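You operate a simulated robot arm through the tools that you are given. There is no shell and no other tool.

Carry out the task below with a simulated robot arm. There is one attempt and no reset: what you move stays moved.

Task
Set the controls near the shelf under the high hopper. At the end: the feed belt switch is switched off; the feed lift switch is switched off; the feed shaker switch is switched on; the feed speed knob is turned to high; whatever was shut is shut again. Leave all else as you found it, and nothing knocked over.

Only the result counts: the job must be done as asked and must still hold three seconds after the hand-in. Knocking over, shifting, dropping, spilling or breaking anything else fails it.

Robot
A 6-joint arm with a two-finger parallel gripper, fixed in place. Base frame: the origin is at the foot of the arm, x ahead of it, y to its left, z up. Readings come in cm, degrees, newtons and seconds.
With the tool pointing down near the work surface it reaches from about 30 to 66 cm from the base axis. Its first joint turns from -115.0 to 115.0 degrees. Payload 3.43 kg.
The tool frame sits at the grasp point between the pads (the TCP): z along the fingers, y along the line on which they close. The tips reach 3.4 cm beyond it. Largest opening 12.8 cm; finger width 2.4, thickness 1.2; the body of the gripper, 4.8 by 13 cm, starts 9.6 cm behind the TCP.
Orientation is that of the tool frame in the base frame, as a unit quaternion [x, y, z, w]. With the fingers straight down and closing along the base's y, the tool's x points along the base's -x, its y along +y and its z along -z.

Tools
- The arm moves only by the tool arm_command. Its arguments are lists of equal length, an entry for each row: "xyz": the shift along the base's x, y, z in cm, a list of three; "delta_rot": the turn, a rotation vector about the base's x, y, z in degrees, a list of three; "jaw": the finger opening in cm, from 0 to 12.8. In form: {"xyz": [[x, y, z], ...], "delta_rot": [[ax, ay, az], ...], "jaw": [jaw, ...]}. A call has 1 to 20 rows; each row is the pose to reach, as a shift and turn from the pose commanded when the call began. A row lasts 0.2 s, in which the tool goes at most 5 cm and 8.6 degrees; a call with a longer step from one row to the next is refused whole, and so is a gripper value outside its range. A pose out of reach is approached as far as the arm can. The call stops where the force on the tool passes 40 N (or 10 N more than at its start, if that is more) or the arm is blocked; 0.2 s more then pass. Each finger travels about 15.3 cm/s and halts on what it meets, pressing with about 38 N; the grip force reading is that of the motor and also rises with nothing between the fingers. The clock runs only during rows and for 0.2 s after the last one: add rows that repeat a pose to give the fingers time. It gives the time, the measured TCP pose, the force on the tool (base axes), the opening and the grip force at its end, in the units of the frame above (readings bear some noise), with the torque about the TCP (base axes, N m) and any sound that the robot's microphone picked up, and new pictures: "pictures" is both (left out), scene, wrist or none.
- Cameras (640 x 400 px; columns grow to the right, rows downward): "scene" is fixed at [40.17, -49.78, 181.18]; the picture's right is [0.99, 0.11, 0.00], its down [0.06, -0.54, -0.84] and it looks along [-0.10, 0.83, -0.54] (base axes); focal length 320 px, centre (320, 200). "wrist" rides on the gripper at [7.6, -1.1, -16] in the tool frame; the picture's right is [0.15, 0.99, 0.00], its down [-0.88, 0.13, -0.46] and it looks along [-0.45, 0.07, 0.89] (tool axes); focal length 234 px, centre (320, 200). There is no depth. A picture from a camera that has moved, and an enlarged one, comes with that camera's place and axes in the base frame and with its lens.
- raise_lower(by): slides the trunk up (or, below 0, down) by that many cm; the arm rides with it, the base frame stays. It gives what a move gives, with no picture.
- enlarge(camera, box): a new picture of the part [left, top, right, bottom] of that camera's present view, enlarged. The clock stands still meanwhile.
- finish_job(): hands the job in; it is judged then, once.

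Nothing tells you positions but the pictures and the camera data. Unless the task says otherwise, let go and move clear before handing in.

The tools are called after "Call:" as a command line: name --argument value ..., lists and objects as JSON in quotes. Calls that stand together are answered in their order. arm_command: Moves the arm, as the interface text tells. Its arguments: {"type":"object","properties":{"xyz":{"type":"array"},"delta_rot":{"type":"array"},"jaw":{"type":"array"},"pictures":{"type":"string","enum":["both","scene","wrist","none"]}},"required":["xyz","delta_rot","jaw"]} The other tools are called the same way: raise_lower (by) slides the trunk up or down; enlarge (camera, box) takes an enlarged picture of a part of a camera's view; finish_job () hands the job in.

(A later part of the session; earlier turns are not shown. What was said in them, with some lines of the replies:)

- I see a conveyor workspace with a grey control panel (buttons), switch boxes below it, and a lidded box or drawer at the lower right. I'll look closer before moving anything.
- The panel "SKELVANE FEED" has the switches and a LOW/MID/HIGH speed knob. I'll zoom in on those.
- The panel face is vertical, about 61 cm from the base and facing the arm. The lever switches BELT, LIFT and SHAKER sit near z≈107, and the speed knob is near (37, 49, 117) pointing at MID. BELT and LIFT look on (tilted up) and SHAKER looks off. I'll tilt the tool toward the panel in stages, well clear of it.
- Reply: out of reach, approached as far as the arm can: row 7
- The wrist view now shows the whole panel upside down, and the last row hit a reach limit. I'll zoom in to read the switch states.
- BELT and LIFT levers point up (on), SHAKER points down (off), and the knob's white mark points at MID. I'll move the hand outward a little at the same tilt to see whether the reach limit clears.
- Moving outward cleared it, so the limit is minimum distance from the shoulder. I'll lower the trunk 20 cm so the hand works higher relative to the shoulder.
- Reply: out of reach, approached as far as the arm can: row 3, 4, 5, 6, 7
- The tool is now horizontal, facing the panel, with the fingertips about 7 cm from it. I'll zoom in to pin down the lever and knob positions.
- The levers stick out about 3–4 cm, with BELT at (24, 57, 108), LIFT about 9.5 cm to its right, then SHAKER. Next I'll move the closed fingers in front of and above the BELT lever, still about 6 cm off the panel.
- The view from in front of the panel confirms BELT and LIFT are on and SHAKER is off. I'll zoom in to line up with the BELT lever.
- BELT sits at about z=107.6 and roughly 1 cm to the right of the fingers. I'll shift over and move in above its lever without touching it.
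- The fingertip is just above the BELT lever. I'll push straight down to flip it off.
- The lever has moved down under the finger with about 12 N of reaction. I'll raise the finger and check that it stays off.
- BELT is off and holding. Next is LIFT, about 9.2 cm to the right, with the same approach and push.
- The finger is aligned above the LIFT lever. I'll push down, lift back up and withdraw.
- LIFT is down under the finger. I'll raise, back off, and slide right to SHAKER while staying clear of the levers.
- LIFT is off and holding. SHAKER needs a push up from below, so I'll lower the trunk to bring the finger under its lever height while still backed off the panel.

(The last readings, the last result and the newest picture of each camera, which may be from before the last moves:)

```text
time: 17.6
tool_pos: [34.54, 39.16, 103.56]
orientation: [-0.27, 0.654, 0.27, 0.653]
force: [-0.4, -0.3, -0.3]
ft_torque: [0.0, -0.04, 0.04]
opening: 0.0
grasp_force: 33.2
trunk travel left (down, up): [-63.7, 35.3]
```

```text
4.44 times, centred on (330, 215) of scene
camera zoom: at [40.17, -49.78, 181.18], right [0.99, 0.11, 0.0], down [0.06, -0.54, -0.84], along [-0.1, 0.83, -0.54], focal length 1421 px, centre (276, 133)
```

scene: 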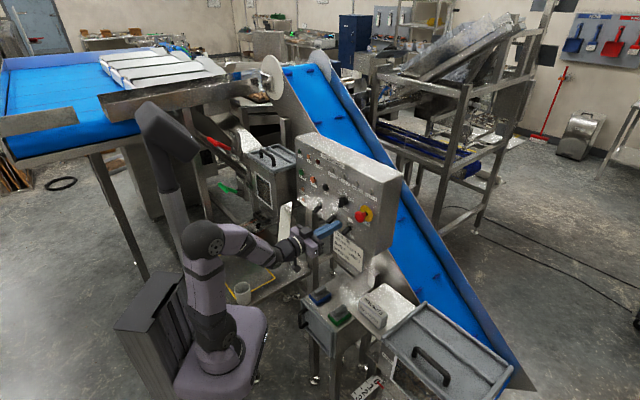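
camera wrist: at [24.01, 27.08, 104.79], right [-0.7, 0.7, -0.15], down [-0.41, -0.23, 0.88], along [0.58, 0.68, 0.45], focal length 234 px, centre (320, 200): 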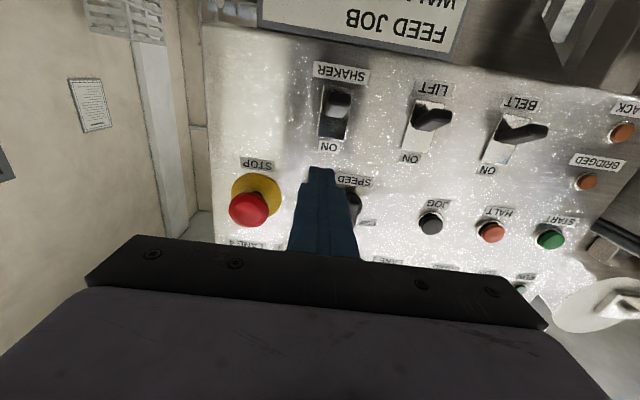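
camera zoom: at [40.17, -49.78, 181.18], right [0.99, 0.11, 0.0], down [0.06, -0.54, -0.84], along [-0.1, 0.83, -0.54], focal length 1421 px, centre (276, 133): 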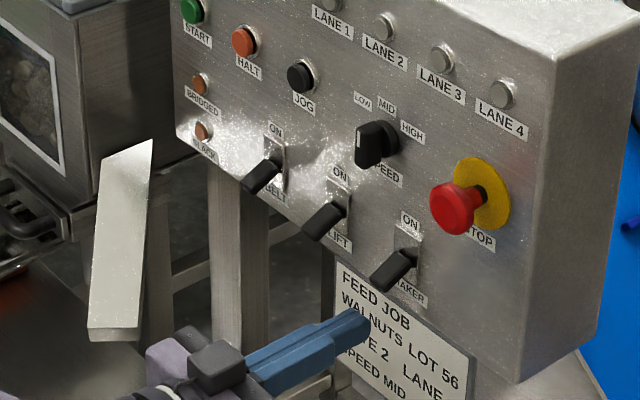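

The finger is below SHAKER's lever and clears the note board. I'll move in under the lever.

Call:
arm_command --xyz '[[-0.45, 0.45, 0], [0.8, 1.8, 0], [2.2, 3.15, 0], [2.2, 3.15, 0]]' --delta_rot '[[0, 0, 0], [0, 0, 0], [0, 0, 0], [0, 0, 0]]' --jaw '[0, 0, 0, 0]' --pictures "wrist"

Call:
enlarge --camera "scene" --box '[290, 190, 390, 260]'

```text
time: 18.6
tool_pos: [36.66, 42.44, 103.61]
orientation: [-0.27, 0.654, 0.27, 0.654]
force: [0.7, 1.0, -0.2]
ft_torque: [0.01, -0.01, -0.04]
opening: 0.0
grasp_force: 33.2
trunk travel left (down, up): [-63.7, 35.3]
camera wrist: at [26.18, 30.42, 95.98], right [-0.7, 0.7, -0.15], down [-0.41, -0.23, 0.88], along [0.58, 0.68, 0.45], focal length 234 px, centre (320, 200)
```

wrist: 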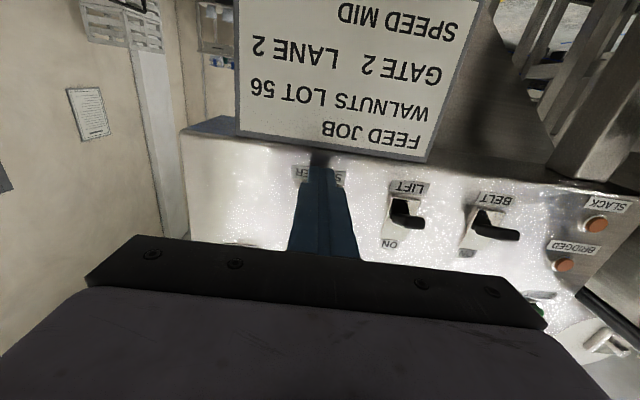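

```text
5.71 times, centred on (340, 225) of scene
camera zoom: at [40.17, -49.78, 181.18], right [0.99, 0.11, 0.0], down [0.06, -0.54, -0.84], along [-0.1, 0.83, -0.54], focal length 1827 px, centre (206, 57)
```

zoom: 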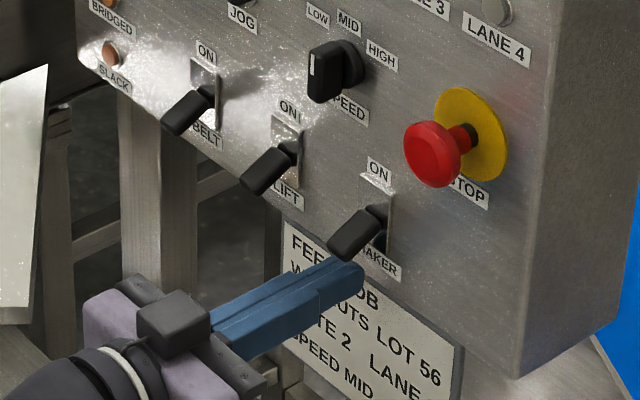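

Call:
arm_command --xyz '[[0, 0, 0.5], [0, 0, 1.0], [0, 0, 1.5], [0, 0, 2.0], [0, 0, 2.5], [0, 0, 3.0], [0, 0, 3.5], [0, 0, 3.5]]' --delta_rot '[[0, 0, 0], [0, 0, 0], [0, 0, 0], [0, 0, 0], [0, 0, 0], [0, 0, 0], [0, 0, 0], [0, 0, 0]]' --jaw '[0, 0, 0, 0, 0, 0, 0, 0]' --pictures "wrist"

Call:
enlarge --camera "scene" --box '[290, 190, 390, 260]'

```text
time: 20.4
tool_pos: [36.79, 42.35, 106.4]
orientation: [-0.273, 0.656, 0.27, 0.649]
force: [-5.4, -8.6, -18.5]
ft_torque: [-0.39, 0.39, -0.18]
opening: 0.0
grasp_force: 32.9
trunk travel left (down, up): [-63.7, 35.3]
camera wrist: at [26.11, 30.26, 99.14], right [-0.7, 0.7, -0.15], down [-0.41, -0.22, 0.89], along [0.59, 0.68, 0.44], focal length 234 px, centre (320, 200)
```

wrist: 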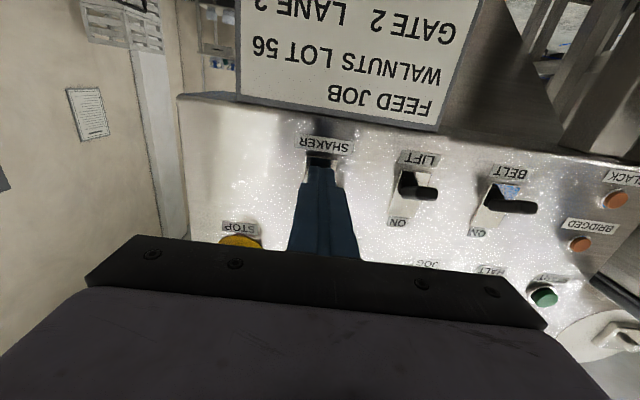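

```text
5.71 times, centred on (340, 225) of scene
camera zoom: at [40.17, -49.78, 181.18], right [0.99, 0.11, 0.0], down [0.06, -0.54, -0.84], along [-0.1, 0.83, -0.54], focal length 1827 px, centre (206, 57)
```

zoom: 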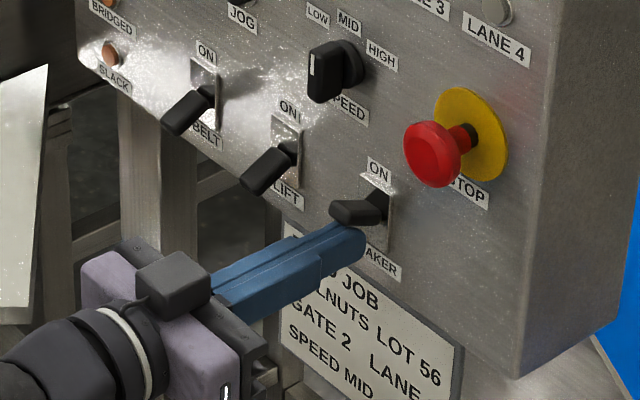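

SHAKER has flipped up. I'll drop the finger away, back off and check all three.

Call:
arm_command --xyz '[[0, 0, -0.8], [0, 0, -1.8], [0, 0, -3.0], [-1.4, -1.4, -3.2], [-2.8, -2.8, -3.3]]' --delta_rot '[[0, 0, 0], [0, 0, 0], [0, 0, 0], [0, 0, 0], [0, 0, 0]]' --jaw '[0, 0, 0, 0, 0]' --pictures "wrist"

Call:
enlarge --camera "scene" --box '[290, 190, 390, 260]'

```text
time: 21.6
tool_pos: [33.86, 39.55, 103.62]
orientation: [-0.271, 0.653, 0.271, 0.654]
force: [0.5, -0.6, 0.3]
ft_torque: [0.02, 0.03, 0.02]
opening: 0.0
grasp_force: 33.1
trunk travel left (down, up): [-63.7, 35.3]
camera wrist: at [23.26, 27.55, 96.13], right [-0.7, 0.7, -0.15], down [-0.42, -0.23, 0.88], along [0.58, 0.68, 0.45], focal length 234 px, centre (320, 200)
```

wrist: 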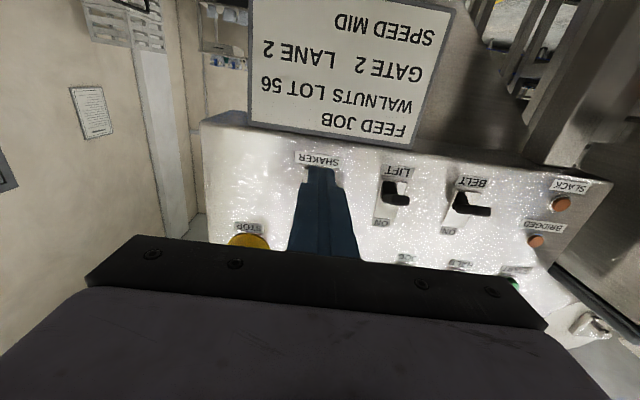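

```text
5.71 times, centred on (340, 225) of scene
camera zoom: at [40.17, -49.78, 181.18], right [0.99, 0.11, 0.0], down [0.06, -0.54, -0.84], along [-0.1, 0.83, -0.54], focal length 1827 px, centre (206, 57)
```

zoom: 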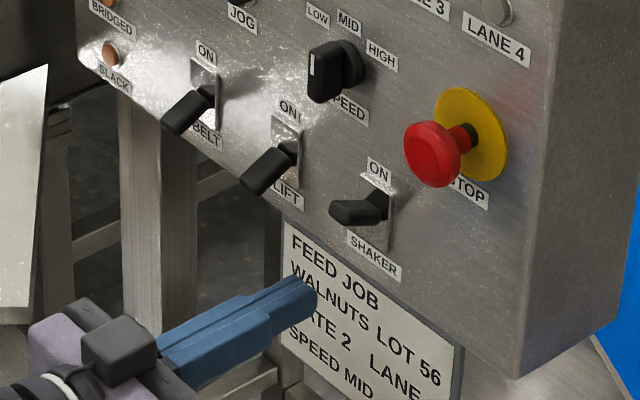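

All three switches are set. Next is the speed knob at about d=−7.7 along the panel and z≈117.3. I'll move the hand up in front of and just above it with the fingers part open, to view and align.

Call:
arm_command --xyz '[[-0.5, 0.5, 3.0], [-1.0, 1.0, 6.5], [-1.5, 1.5, 10.0], [-2.0, 2.0, 13.5], [-2.6, 2.6, 16.5], [-2.6, 2.6, 18.5], [-2.6, 2.6, 18.5]]' --delta_rot '[[0, 0, 0], [0, 0, 0], [0, 0, 0], [0, 0, 0], [0, 0, 0], [0, 0, 0], [0, 0, 0]]' --jaw '[0, 0, 0, 2, 4, 5, 5]'

Call:
enlarge --camera "wrist" --box '[240, 60, 400, 220]'

Call:
enlarge --camera "scene" --box '[290, 170, 390, 240]'

```text
time: 23.2
tool_pos: [31.3, 42.09, 122.2]
orientation: [-0.27, 0.653, 0.27, 0.654]
force: [0.0, -0.3, -0.3]
ft_torque: [0.0, -0.04, -0.02]
opening: 4.98
grasp_force: 0.1
trunk travel left (down, up): [-63.7, 35.3]
camera wrist: at [20.78, 29.96, 114.77], right [-0.7, 0.7, -0.15], down [-0.41, -0.23, 0.88], along [0.58, 0.68, 0.45], focal length 234 px, centre (320, 200)
```

scene: 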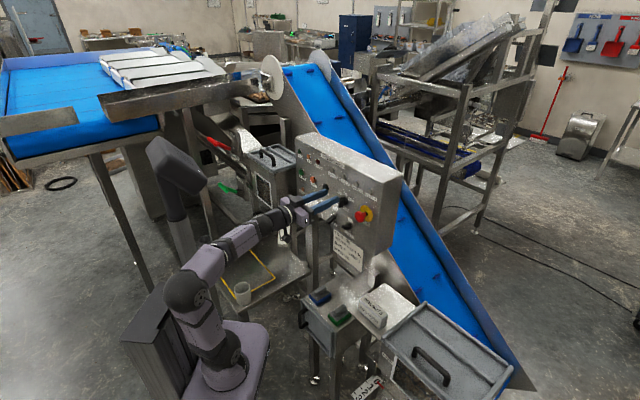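
wrist: 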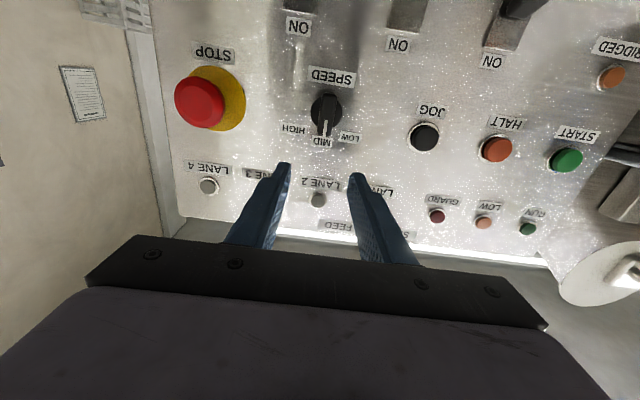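

```text
2.50 times, centred on (320, 140) of wrist
camera zoom: at [20.78, 29.96, 114.77], right [-0.7, 0.7, -0.15], down [-0.41, -0.23, 0.88], along [0.58, 0.68, 0.45], focal length 585 px, centre (320, 350)
```

zoom: 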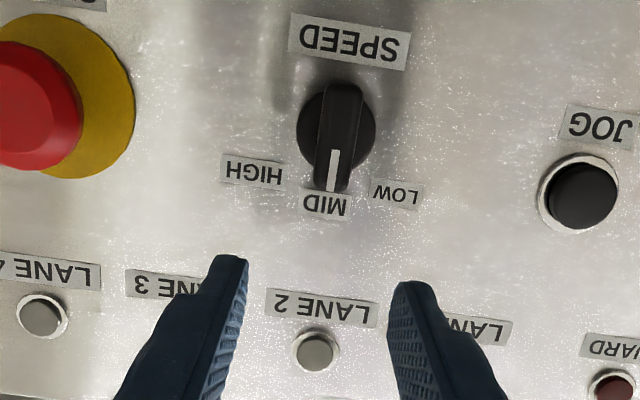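

```text
5.71 times, centred on (340, 205) of scene
camera zoom: at [40.17, -49.78, 181.18], right [0.99, 0.11, 0.0], down [0.06, -0.54, -0.84], along [-0.1, 0.83, -0.54], focal length 1827 px, centre (206, 171)
```

zoom: 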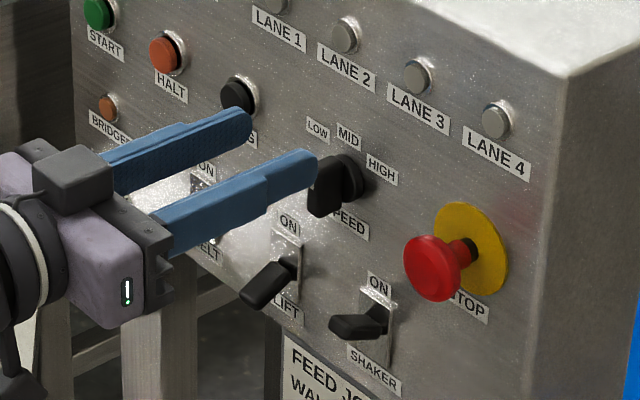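

The knob centre is at about d=−7.65, z=117.5, and its bar is vertical (MID). I'll lower to its height, then move in with the fingers straddling the bar.

Call:
arm_command --xyz '[[0, 0, -2.4], [0, 0, -4.7], [1.1, 1.1, -4.7], [2.2, 2.2, -4.7], [3.3, 3.3, -4.7], [3.3, 3.3, -4.7]]' --delta_rot '[[0, 0, 0], [0, 0, 0], [0, 0, 0], [0, 0, 0], [0, 0, 0], [0, 0, 0]]' --jaw '[5, 5, 5, 5, 5, 5]'

Call:
enlarge --camera "wrist" --box '[240, 60, 400, 220]'

Call:
enlarge --camera "scene" --box '[300, 170, 380, 230]'

```text
time: 24.6
tool_pos: [34.53, 45.52, 117.45]
orientation: [-0.271, 0.653, 0.27, 0.653]
force: [-0.1, 0.3, 0.7]
ft_torque: [0.05, 0.01, 0.03]
opening: 4.99
grasp_force: 0.1
trunk travel left (down, up): [-63.7, 35.3]
camera wrist: at [24.04, 33.44, 110.01], right [-0.7, 0.7, -0.15], down [-0.41, -0.23, 0.88], along [0.58, 0.68, 0.45], focal length 234 px, centre (320, 200)
```

scene: 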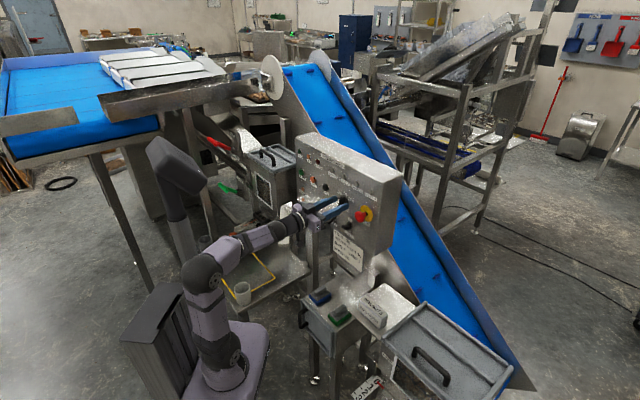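
wrist: 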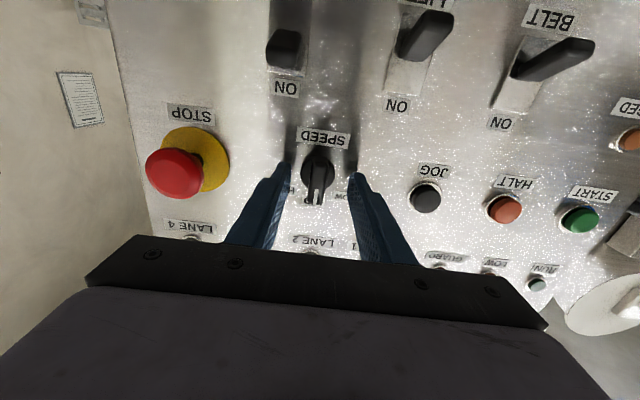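

```text
2.50 times, centred on (320, 140) of wrist
camera zoom: at [24.04, 33.44, 110.01], right [-0.7, 0.7, -0.15], down [-0.41, -0.23, 0.88], along [0.58, 0.68, 0.45], focal length 585 px, centre (320, 350)
```

zoom: 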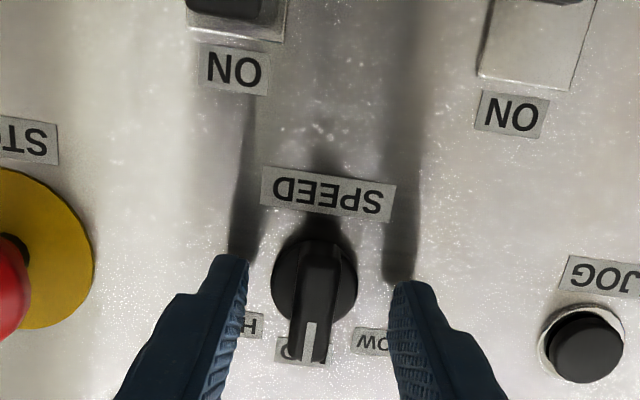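

```text
6.67 times, centred on (340, 200) of scene
camera zoom: at [40.17, -49.78, 181.18], right [0.99, 0.11, 0.0], down [0.06, -0.54, -0.84], along [-0.1, 0.83, -0.54], focal length 2131 px, centre (187, 200)
```

zoom: 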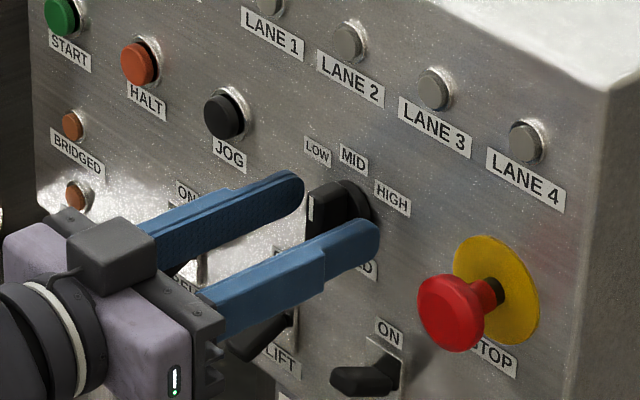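

The fingers straddle the knob bar evenly, so I'll close on it.

Call:
arm_command --xyz '[[0, 0, 0], [0, 0, 0], [0, 0, 0], [0, 0, 0]]' --delta_rot '[[0, 0, 0], [0, 0, 0], [0, 0, 0], [0, 0, 0]]' --jaw '[3, 1.5, 0.5, 0.5]' --pictures "wrist"

Call:
enlarge --camera "wrist" --box '[240, 100, 400, 260]'

Call:
enlarge --camera "scene" --box '[300, 170, 380, 230]'

```text
time: 25.6
tool_pos: [34.67, 45.36, 117.63]
orientation: [-0.268, 0.654, 0.269, 0.654]
force: [5.6, -6.6, -2.8]
ft_torque: [0.43, -0.4, -0.06]
opening: 1.37
grasp_force: 45.3
trunk travel left (down, up): [-63.7, 35.3]
camera wrist: at [24.15, 33.3, 110.02], right [-0.7, 0.7, -0.14], down [-0.41, -0.23, 0.88], along [0.58, 0.67, 0.45], focal length 234 px, centre (320, 200)
```

wrist: 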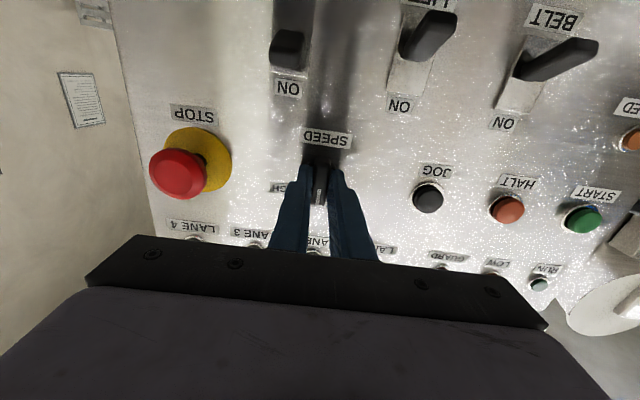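

```text
2.50 times, centred on (320, 180) of wrist
camera zoom: at [24.15, 33.3, 110.02], right [-0.7, 0.7, -0.14], down [-0.41, -0.23, 0.88], along [0.58, 0.67, 0.45], focal length 585 px, centre (320, 250)
```

zoom: 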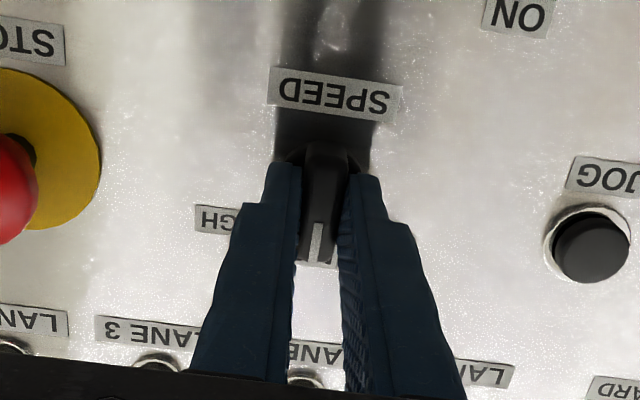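

```text
6.67 times, centred on (340, 200) of scene
camera zoom: at [40.17, -49.78, 181.18], right [0.99, 0.11, 0.0], down [0.06, -0.54, -0.84], along [-0.1, 0.83, -0.54], focal length 2131 px, centre (187, 200)
```

zoom: 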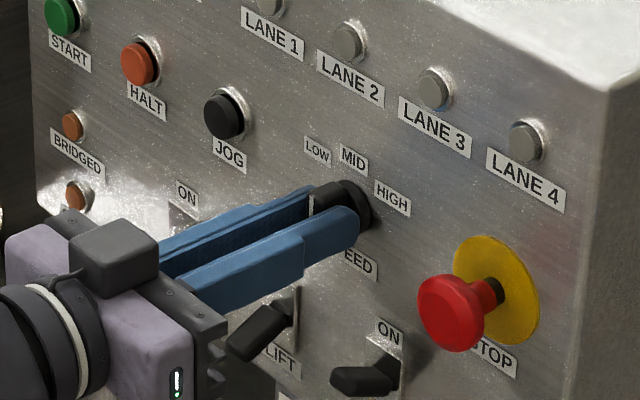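

The bar is gripped with a 1.4 cm opening. I'll turn it clockwise as seen from the arm, toward HIGH, in steps while watching torque.

Call:
arm_command --xyz '[[0.2, -0.2, 0], [0.2, -0.2, 0], [0.2, -0.2, 0], [0.2, -0.2, 0], [0.2, -0.2, 0], [0.2, -0.2, 0]]' --delta_rot '[[4.2, 4.2, 0], [8.5, 8.5, 0], [12.7, 12.7, 0], [17.0, 17.0, 0], [21.2, 21.2, 0], [24.8, 24.8, 0]]' --jaw '[0.5, 0.5, 0.5, 0.5, 0.5, 0.5]' --pictures "wrist"

Call:
enlarge --camera "scene" --box '[300, 170, 380, 230]'

```text
time: 27.0
tool_pos: [34.76, 45.28, 117.58]
orientation: [-0.061, 0.705, 0.455, 0.541]
force: [-1.1, 1.5, 0.5]
ft_torque: [-0.33, 0.41, 0.42]
opening: 1.37
grasp_force: 45.1
trunk travel left (down, up): [-63.7, 35.3]
camera wrist: at [20.99, 36.45, 110.76], right [-0.63, 0.63, 0.45], down [-0.04, -0.6, 0.8], along [0.77, 0.49, 0.41], focal length 234 px, centre (320, 200)
```

wrist: 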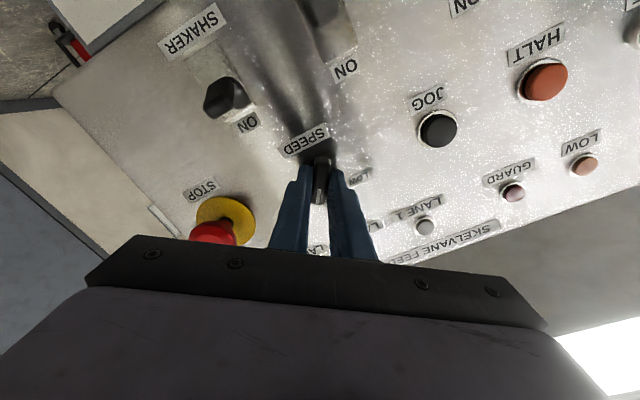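

```text
6.67 times, centred on (340, 200) of scene
camera zoom: at [40.17, -49.78, 181.18], right [0.99, 0.11, 0.0], down [0.06, -0.54, -0.84], along [-0.1, 0.83, -0.54], focal length 2131 px, centre (187, 200)
```

zoom: 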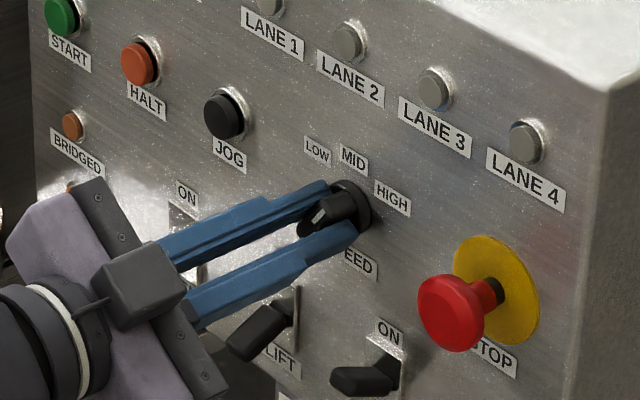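

The knob turns freely with the hand, about 35° so far. I'll go to about 45° and then in small steps, watching for a stop.

Call:
arm_command --xyz '[[0, 0, 0], [0, 0, 0]]' --delta_rot '[[3.5, 3.5, 0], [7.07, 7.07, 0]]' --jaw '[0.5, 0.5]' --pictures "none"

Call:
enlarge --camera "wrist" --box '[240, 100, 400, 260]'

Call:
enlarge --camera "scene" --box '[320, 170, 370, 220]'

```text
time: 27.7
tool_pos: [34.62, 45.24, 117.62]
orientation: [0.005, 0.719, 0.485, 0.498]
force: [12.5, 2.3, -6.5]
ft_torque: [0.81, -0.78, -0.4]
opening: 1.46
grasp_force: 45.3
out of reach, approached as far as the arm can: row 1, 2
trunk travel left (down, up): [-63.7, 35.3]
stopped in row 2: the force on the tool passed its limit at 41 N (the readings are from after the stop); the commanded pose is now the measured one
```

```text
2.50 times, centred on (320, 180) of wrist
camera zoom: at [19.88, 37.43, 112.04], right [-0.54, 0.59, 0.59], down [0.05, -0.68, 0.73], along [0.84, 0.43, 0.34], focal length 585 px, centre (320, 250)
```

zoom: 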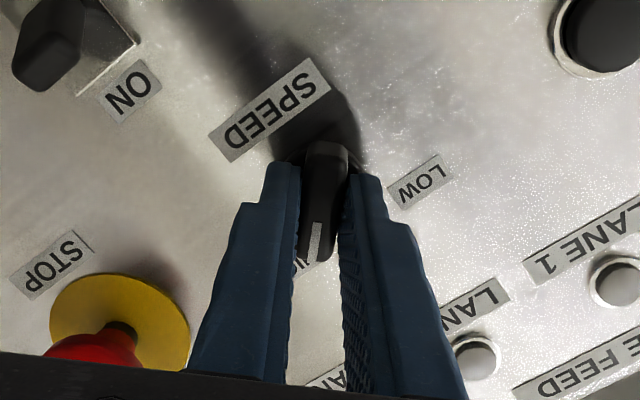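

```text
8.00 times, centred on (345, 195) of scene
camera zoom: at [40.17, -49.78, 181.18], right [0.99, 0.11, 0.0], down [0.06, -0.54, -0.84], along [-0.1, 0.83, -0.54], focal length 2558 px, centre (120, 240)
```

zoom: 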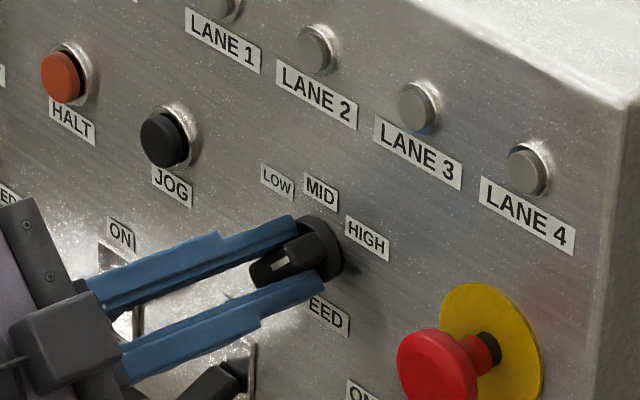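

The arm's wrist hit a limit at about 45° of turn, though the knob has moved with it. I'll release, back off and see where the pointer sits.

Call:
arm_command --xyz '[[0, 0, 0], [0, 0, 0], [0, 0, 0]]' --delta_rot '[[0, 0, 0], [0, 0, 0], [0, 0, 0]]' --jaw '[2, 4, 4.5]' --pictures "wrist"

Call:
enlarge --camera "wrist" --box '[240, 100, 400, 260]'

Call:
enlarge --camera "scene" --box '[320, 170, 370, 220]'

```text
time: 28.5
tool_pos: [34.29, 45.38, 117.82]
orientation: [0.004, 0.718, 0.488, 0.497]
force: [-0.2, 0.7, -0.2]
ft_torque: [0.0, 0.01, 0.02]
opening: 4.49
grasp_force: 0.1
trunk travel left (down, up): [-63.7, 35.3]
camera wrist: at [19.49, 37.39, 112.2], right [-0.55, 0.59, 0.59], down [0.06, -0.68, 0.73], along [0.83, 0.43, 0.34], focal length 234 px, centre (320, 200)
```

wrist: 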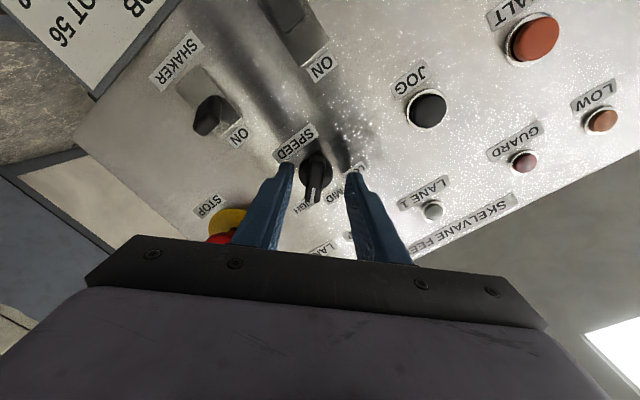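

```text
2.50 times, centred on (320, 180) of wrist
camera zoom: at [19.49, 37.39, 112.2], right [-0.55, 0.59, 0.59], down [0.06, -0.68, 0.73], along [0.83, 0.43, 0.34], focal length 585 px, centre (320, 250)
```

zoom: 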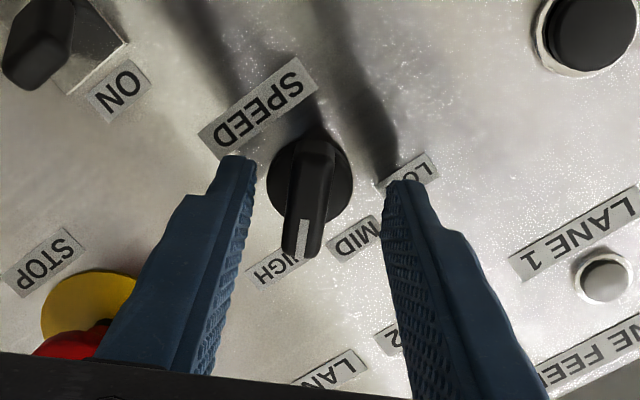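

```text
8.00 times, centred on (345, 195) of scene
camera zoom: at [40.17, -49.78, 181.18], right [0.99, 0.11, 0.0], down [0.06, -0.54, -0.84], along [-0.1, 0.83, -0.54], focal length 2558 px, centre (120, 240)
```

zoom: 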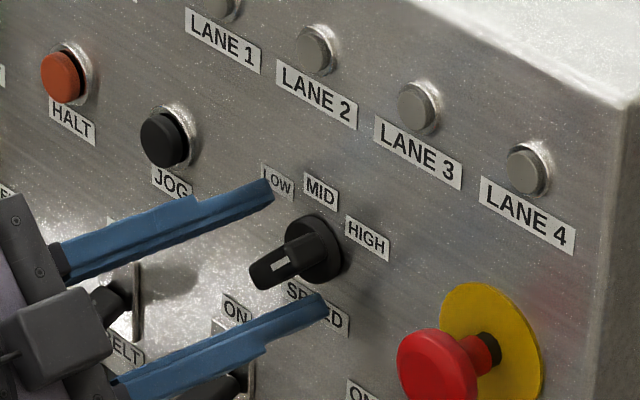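

The pointer has moved to roughly 45–50°, at the HIGH mark. I'll retreat and return the wrist to level so I can view the knob head-on.

Call:
arm_command --xyz '[[-1.5, -1.6, 0], [-2.93, -3.2, 0], [-2.93, -3.2, 0.7], [-2.93, -3.2, 1.4], [-2.93, -3.2, 2.1], [-2.93, -3.2, 2.8], [-2.93, -3.2, 3.5], [-2.93, -3.2, 4.2]]' --delta_rot '[[0, 0, 0], [0, 0, 0], [-5.1, -5.4, 0.25], [-10.2, -10.9, 0.5], [-15.4, -16.3, 0.75], [-20.5, -21.7, 1.0], [-25.6, -27.2, 1.25], [-30.7, -32.6, 1.5]]' --jaw '[4.5, 4.5, 4.5, 4.5, 4.5, 4.5, 4.5, 4.5]' --pictures "wrist"

Call:
enlarge --camera "wrist" --box '[240, 60, 400, 220]'

Call:
enlarge --camera "scene" --box '[320, 170, 370, 220]'

```text
time: 30.3
tool_pos: [31.34, 42.32, 121.93]
orientation: [-0.272, 0.653, 0.271, 0.653]
force: [0.6, 0.0, -0.3]
ft_torque: [0.04, 0.01, -0.02]
opening: 4.5
grasp_force: 0.1
trunk travel left (down, up): [-63.7, 35.3]
camera wrist: at [20.81, 30.06, 114.51], right [-0.7, 0.7, -0.15], down [-0.42, -0.23, 0.88], along [0.58, 0.68, 0.45], focal length 234 px, centre (320, 200)
```

wrist: 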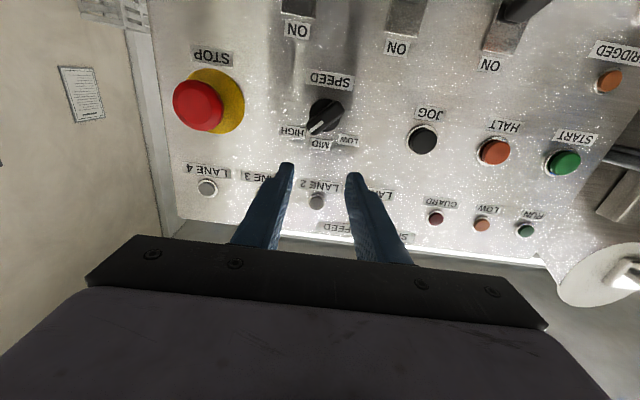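

```text
2.50 times, centred on (320, 140) of wrist
camera zoom: at [20.81, 30.06, 114.51], right [-0.7, 0.7, -0.15], down [-0.42, -0.23, 0.88], along [0.58, 0.68, 0.45], focal length 585 px, centre (320, 350)
```

zoom: 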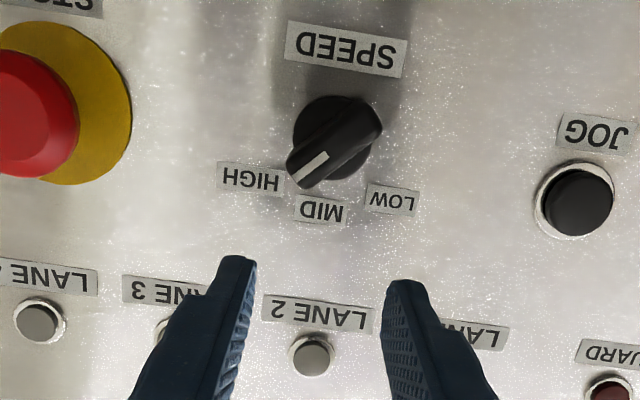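

```text
8.00 times, centred on (345, 195) of scene
camera zoom: at [40.17, -49.78, 181.18], right [0.99, 0.11, 0.0], down [0.06, -0.54, -0.84], along [-0.1, 0.83, -0.54], focal length 2558 px, centre (120, 240)
```

zoom: 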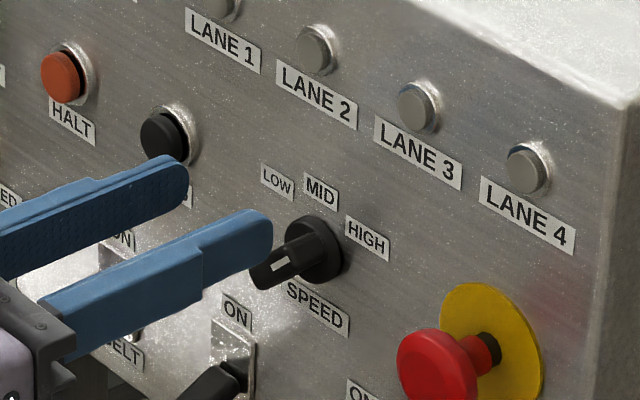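

The pointer is now at roughly 44°, beside the HIGH label. I'll magnify it to judge whether it's fully at HIGH.

Call:
enlarge --camera "wrist" --box '[285, 80, 365, 160]'

Call:
enlarge --camera "scene" --box '[332, 185, 372, 215]'

```text
5.00 times, centred on (325, 120) of wrist
camera zoom: at [20.81, 30.06, 114.51], right [-0.7, 0.7, -0.15], down [-0.42, -0.23, 0.88], along [0.58, 0.68, 0.45], focal length 1171 px, centre (295, 600)
```

zoom: 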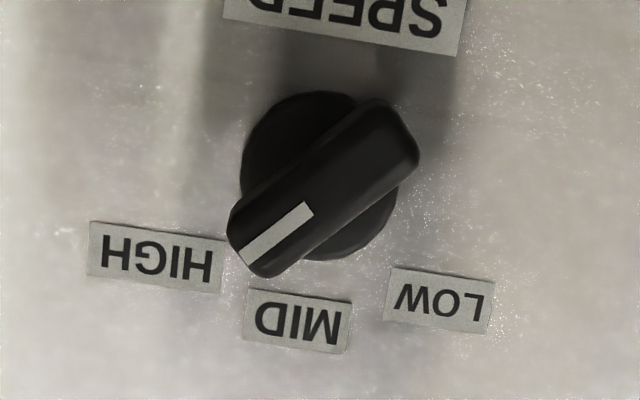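

```text
13.33 times, centred on (352, 200) of scene
camera zoom: at [40.17, -49.78, 181.18], right [0.99, 0.11, 0.0], down [0.06, -0.54, -0.84], along [-0.1, 0.83, -0.54], focal length 4263 px, centre (-107, 200)
```

zoom: 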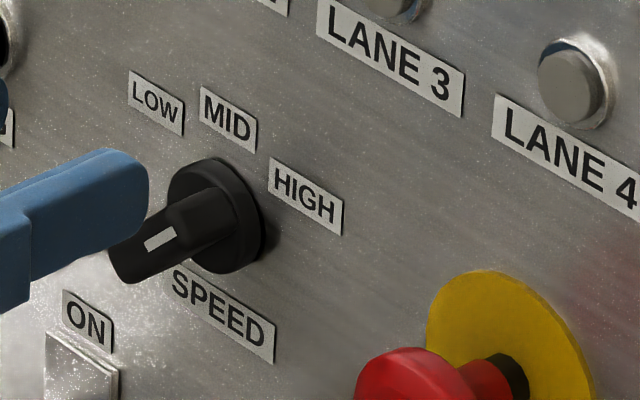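

The pointer reads about 45°, which matches the HIGH label geometry (±45° marks), and it holds there. I'll retract the arm well clear of the panel and do a final check.

Call:
arm_command --xyz '[[-1.2, -1.2, 0.3], [-2.2, -2.2, 0.8], [-3.2, -3.2, 1.3], [-4.0, -4.0, 1.8], [-4.8, -4.8, 2.3], [-5.4, -5.4, 2.8], [-6.0, -6.0, 3.2]]' --delta_rot '[[-2.6, 6.04, -2.6], [-5.2, 12.1, -5.2], [-7.8, 18.1, -7.8], [-10.4, 24.2, -10.4], [-13.0, 30.2, -13.0], [-15.6, 36.3, -15.6], [-18.15, 42.3, -18.15]]' --jaw '[4.5, 4.5, 4.5, 4.5, 4.5, 4.5, 4.5]'

Call:
enlarge --camera "scene" --box '[290, 160, 390, 250]'

Call:
enlarge --camera "wrist" --box '[200, 0, 520, 240]'

Call:
enlarge --camera "scene" --box '[200, 180, 520, 400]'

```text
time: 31.9
tool_pos: [25.3, 36.11, 125.14]
orientation: [-0.151, 0.91, 0.143, 0.358]
force: [0.2, 0.1, 0.0]
ft_torque: [-0.01, 0.0, 0.02]
opening: 4.51
grasp_force: 0.0
trunk travel left (down, up): [-63.7, 35.3]
camera wrist: at [10.77, 27.99, 130.99], right [-0.47, 0.88, 0.05], down [0.29, 0.1, 0.95], along [0.83, 0.46, -0.3], focal length 234 px, centre (320, 200)
```

scene: 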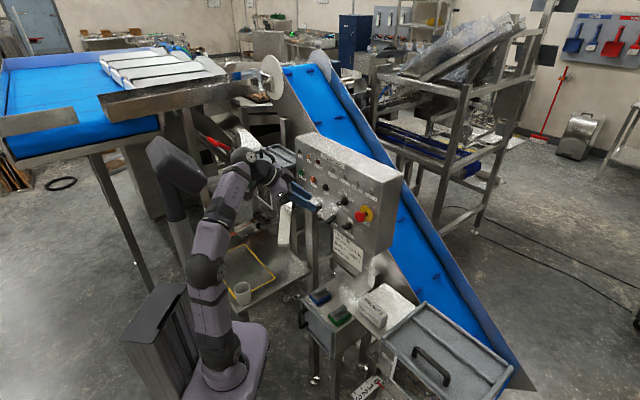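
wrist: 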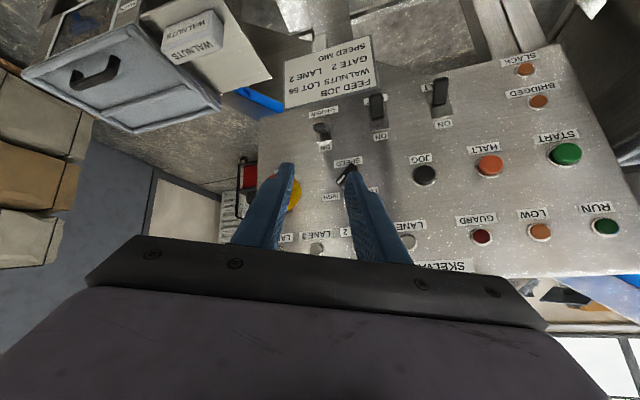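

```text
4.44 times, centred on (340, 205) of scene
camera zoom: at [40.17, -49.78, 181.18], right [0.99, 0.11, 0.0], down [0.06, -0.54, -0.84], along [-0.1, 0.83, -0.54], focal length 1421 px, centre (231, 178)
```

zoom: 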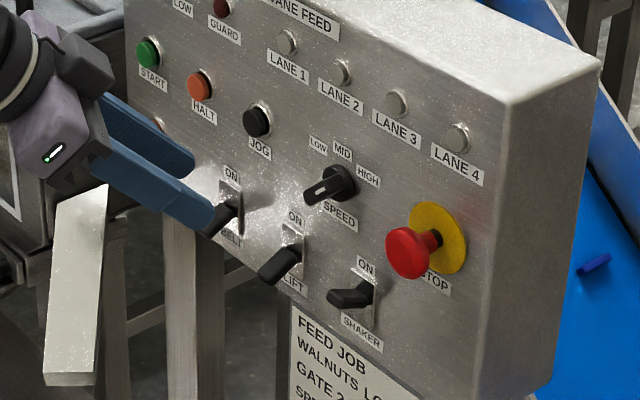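

```text
1.67 times, centred on (360, 120) of wrist
camera zoom: at [10.77, 27.99, 130.99], right [-0.47, 0.88, 0.05], down [0.29, 0.1, 0.95], along [0.83, 0.46, -0.3], focal length 390 px, centre (253, 333)
```

zoom: 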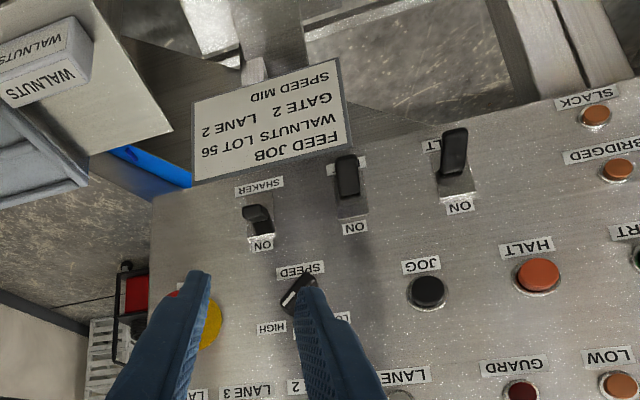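

```text
1.82 times, centred on (360, 290) of scene
camera zoom: at [40.17, -49.78, 181.18], right [0.99, 0.11, 0.0], down [0.06, -0.54, -0.84], along [-0.1, 0.83, -0.54], focal length 581 px, centre (247, 36)
```

zoom: 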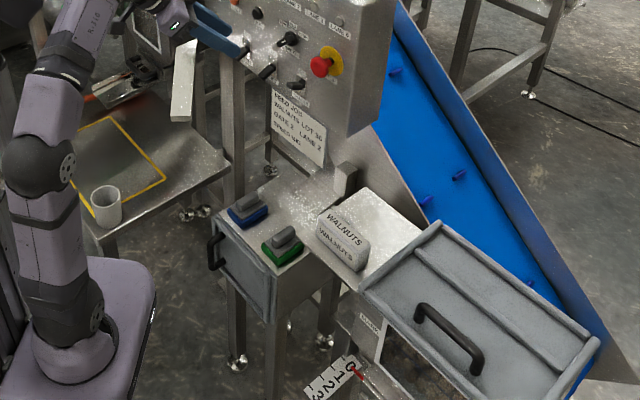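

All controls read as asked: BELT down (off), LIFT down (off), SHAKER up (on) and SPEED at HIGH. The emergency stop, buttons, doors and loose items look untouched, nothing was opened, and the arm is clear, so I'm handing in.

Call:
finish_job

```text
The job is handed in.
```

The job is handed in, with all four controls on the SKELVANE FEED panel set as asked:

- **Feed belt switch:** off. I pushed the lever down, and it stayed down after the finger lifted.
- **Feed lift switch:** off, set and checked the same way.
- **Feed shaker switch:** on. I pushed the lever up from below, and it held.
- **Feed speed knob:** turned from MID to HIGH. The arm's wrist reached its limit at about 45° of turn. The pointer sits at roughly 45°, which is where I judge the HIGH mark to be from the label positions. I felt no stop or click at HIGH, so this is the least certain of the four.

I didn't open anything, so nothing needed shutting again. In the last pictures the emergency stop, the other buttons and the items on the shelf looked undisturbed. The arm is let go and clear of the panel.
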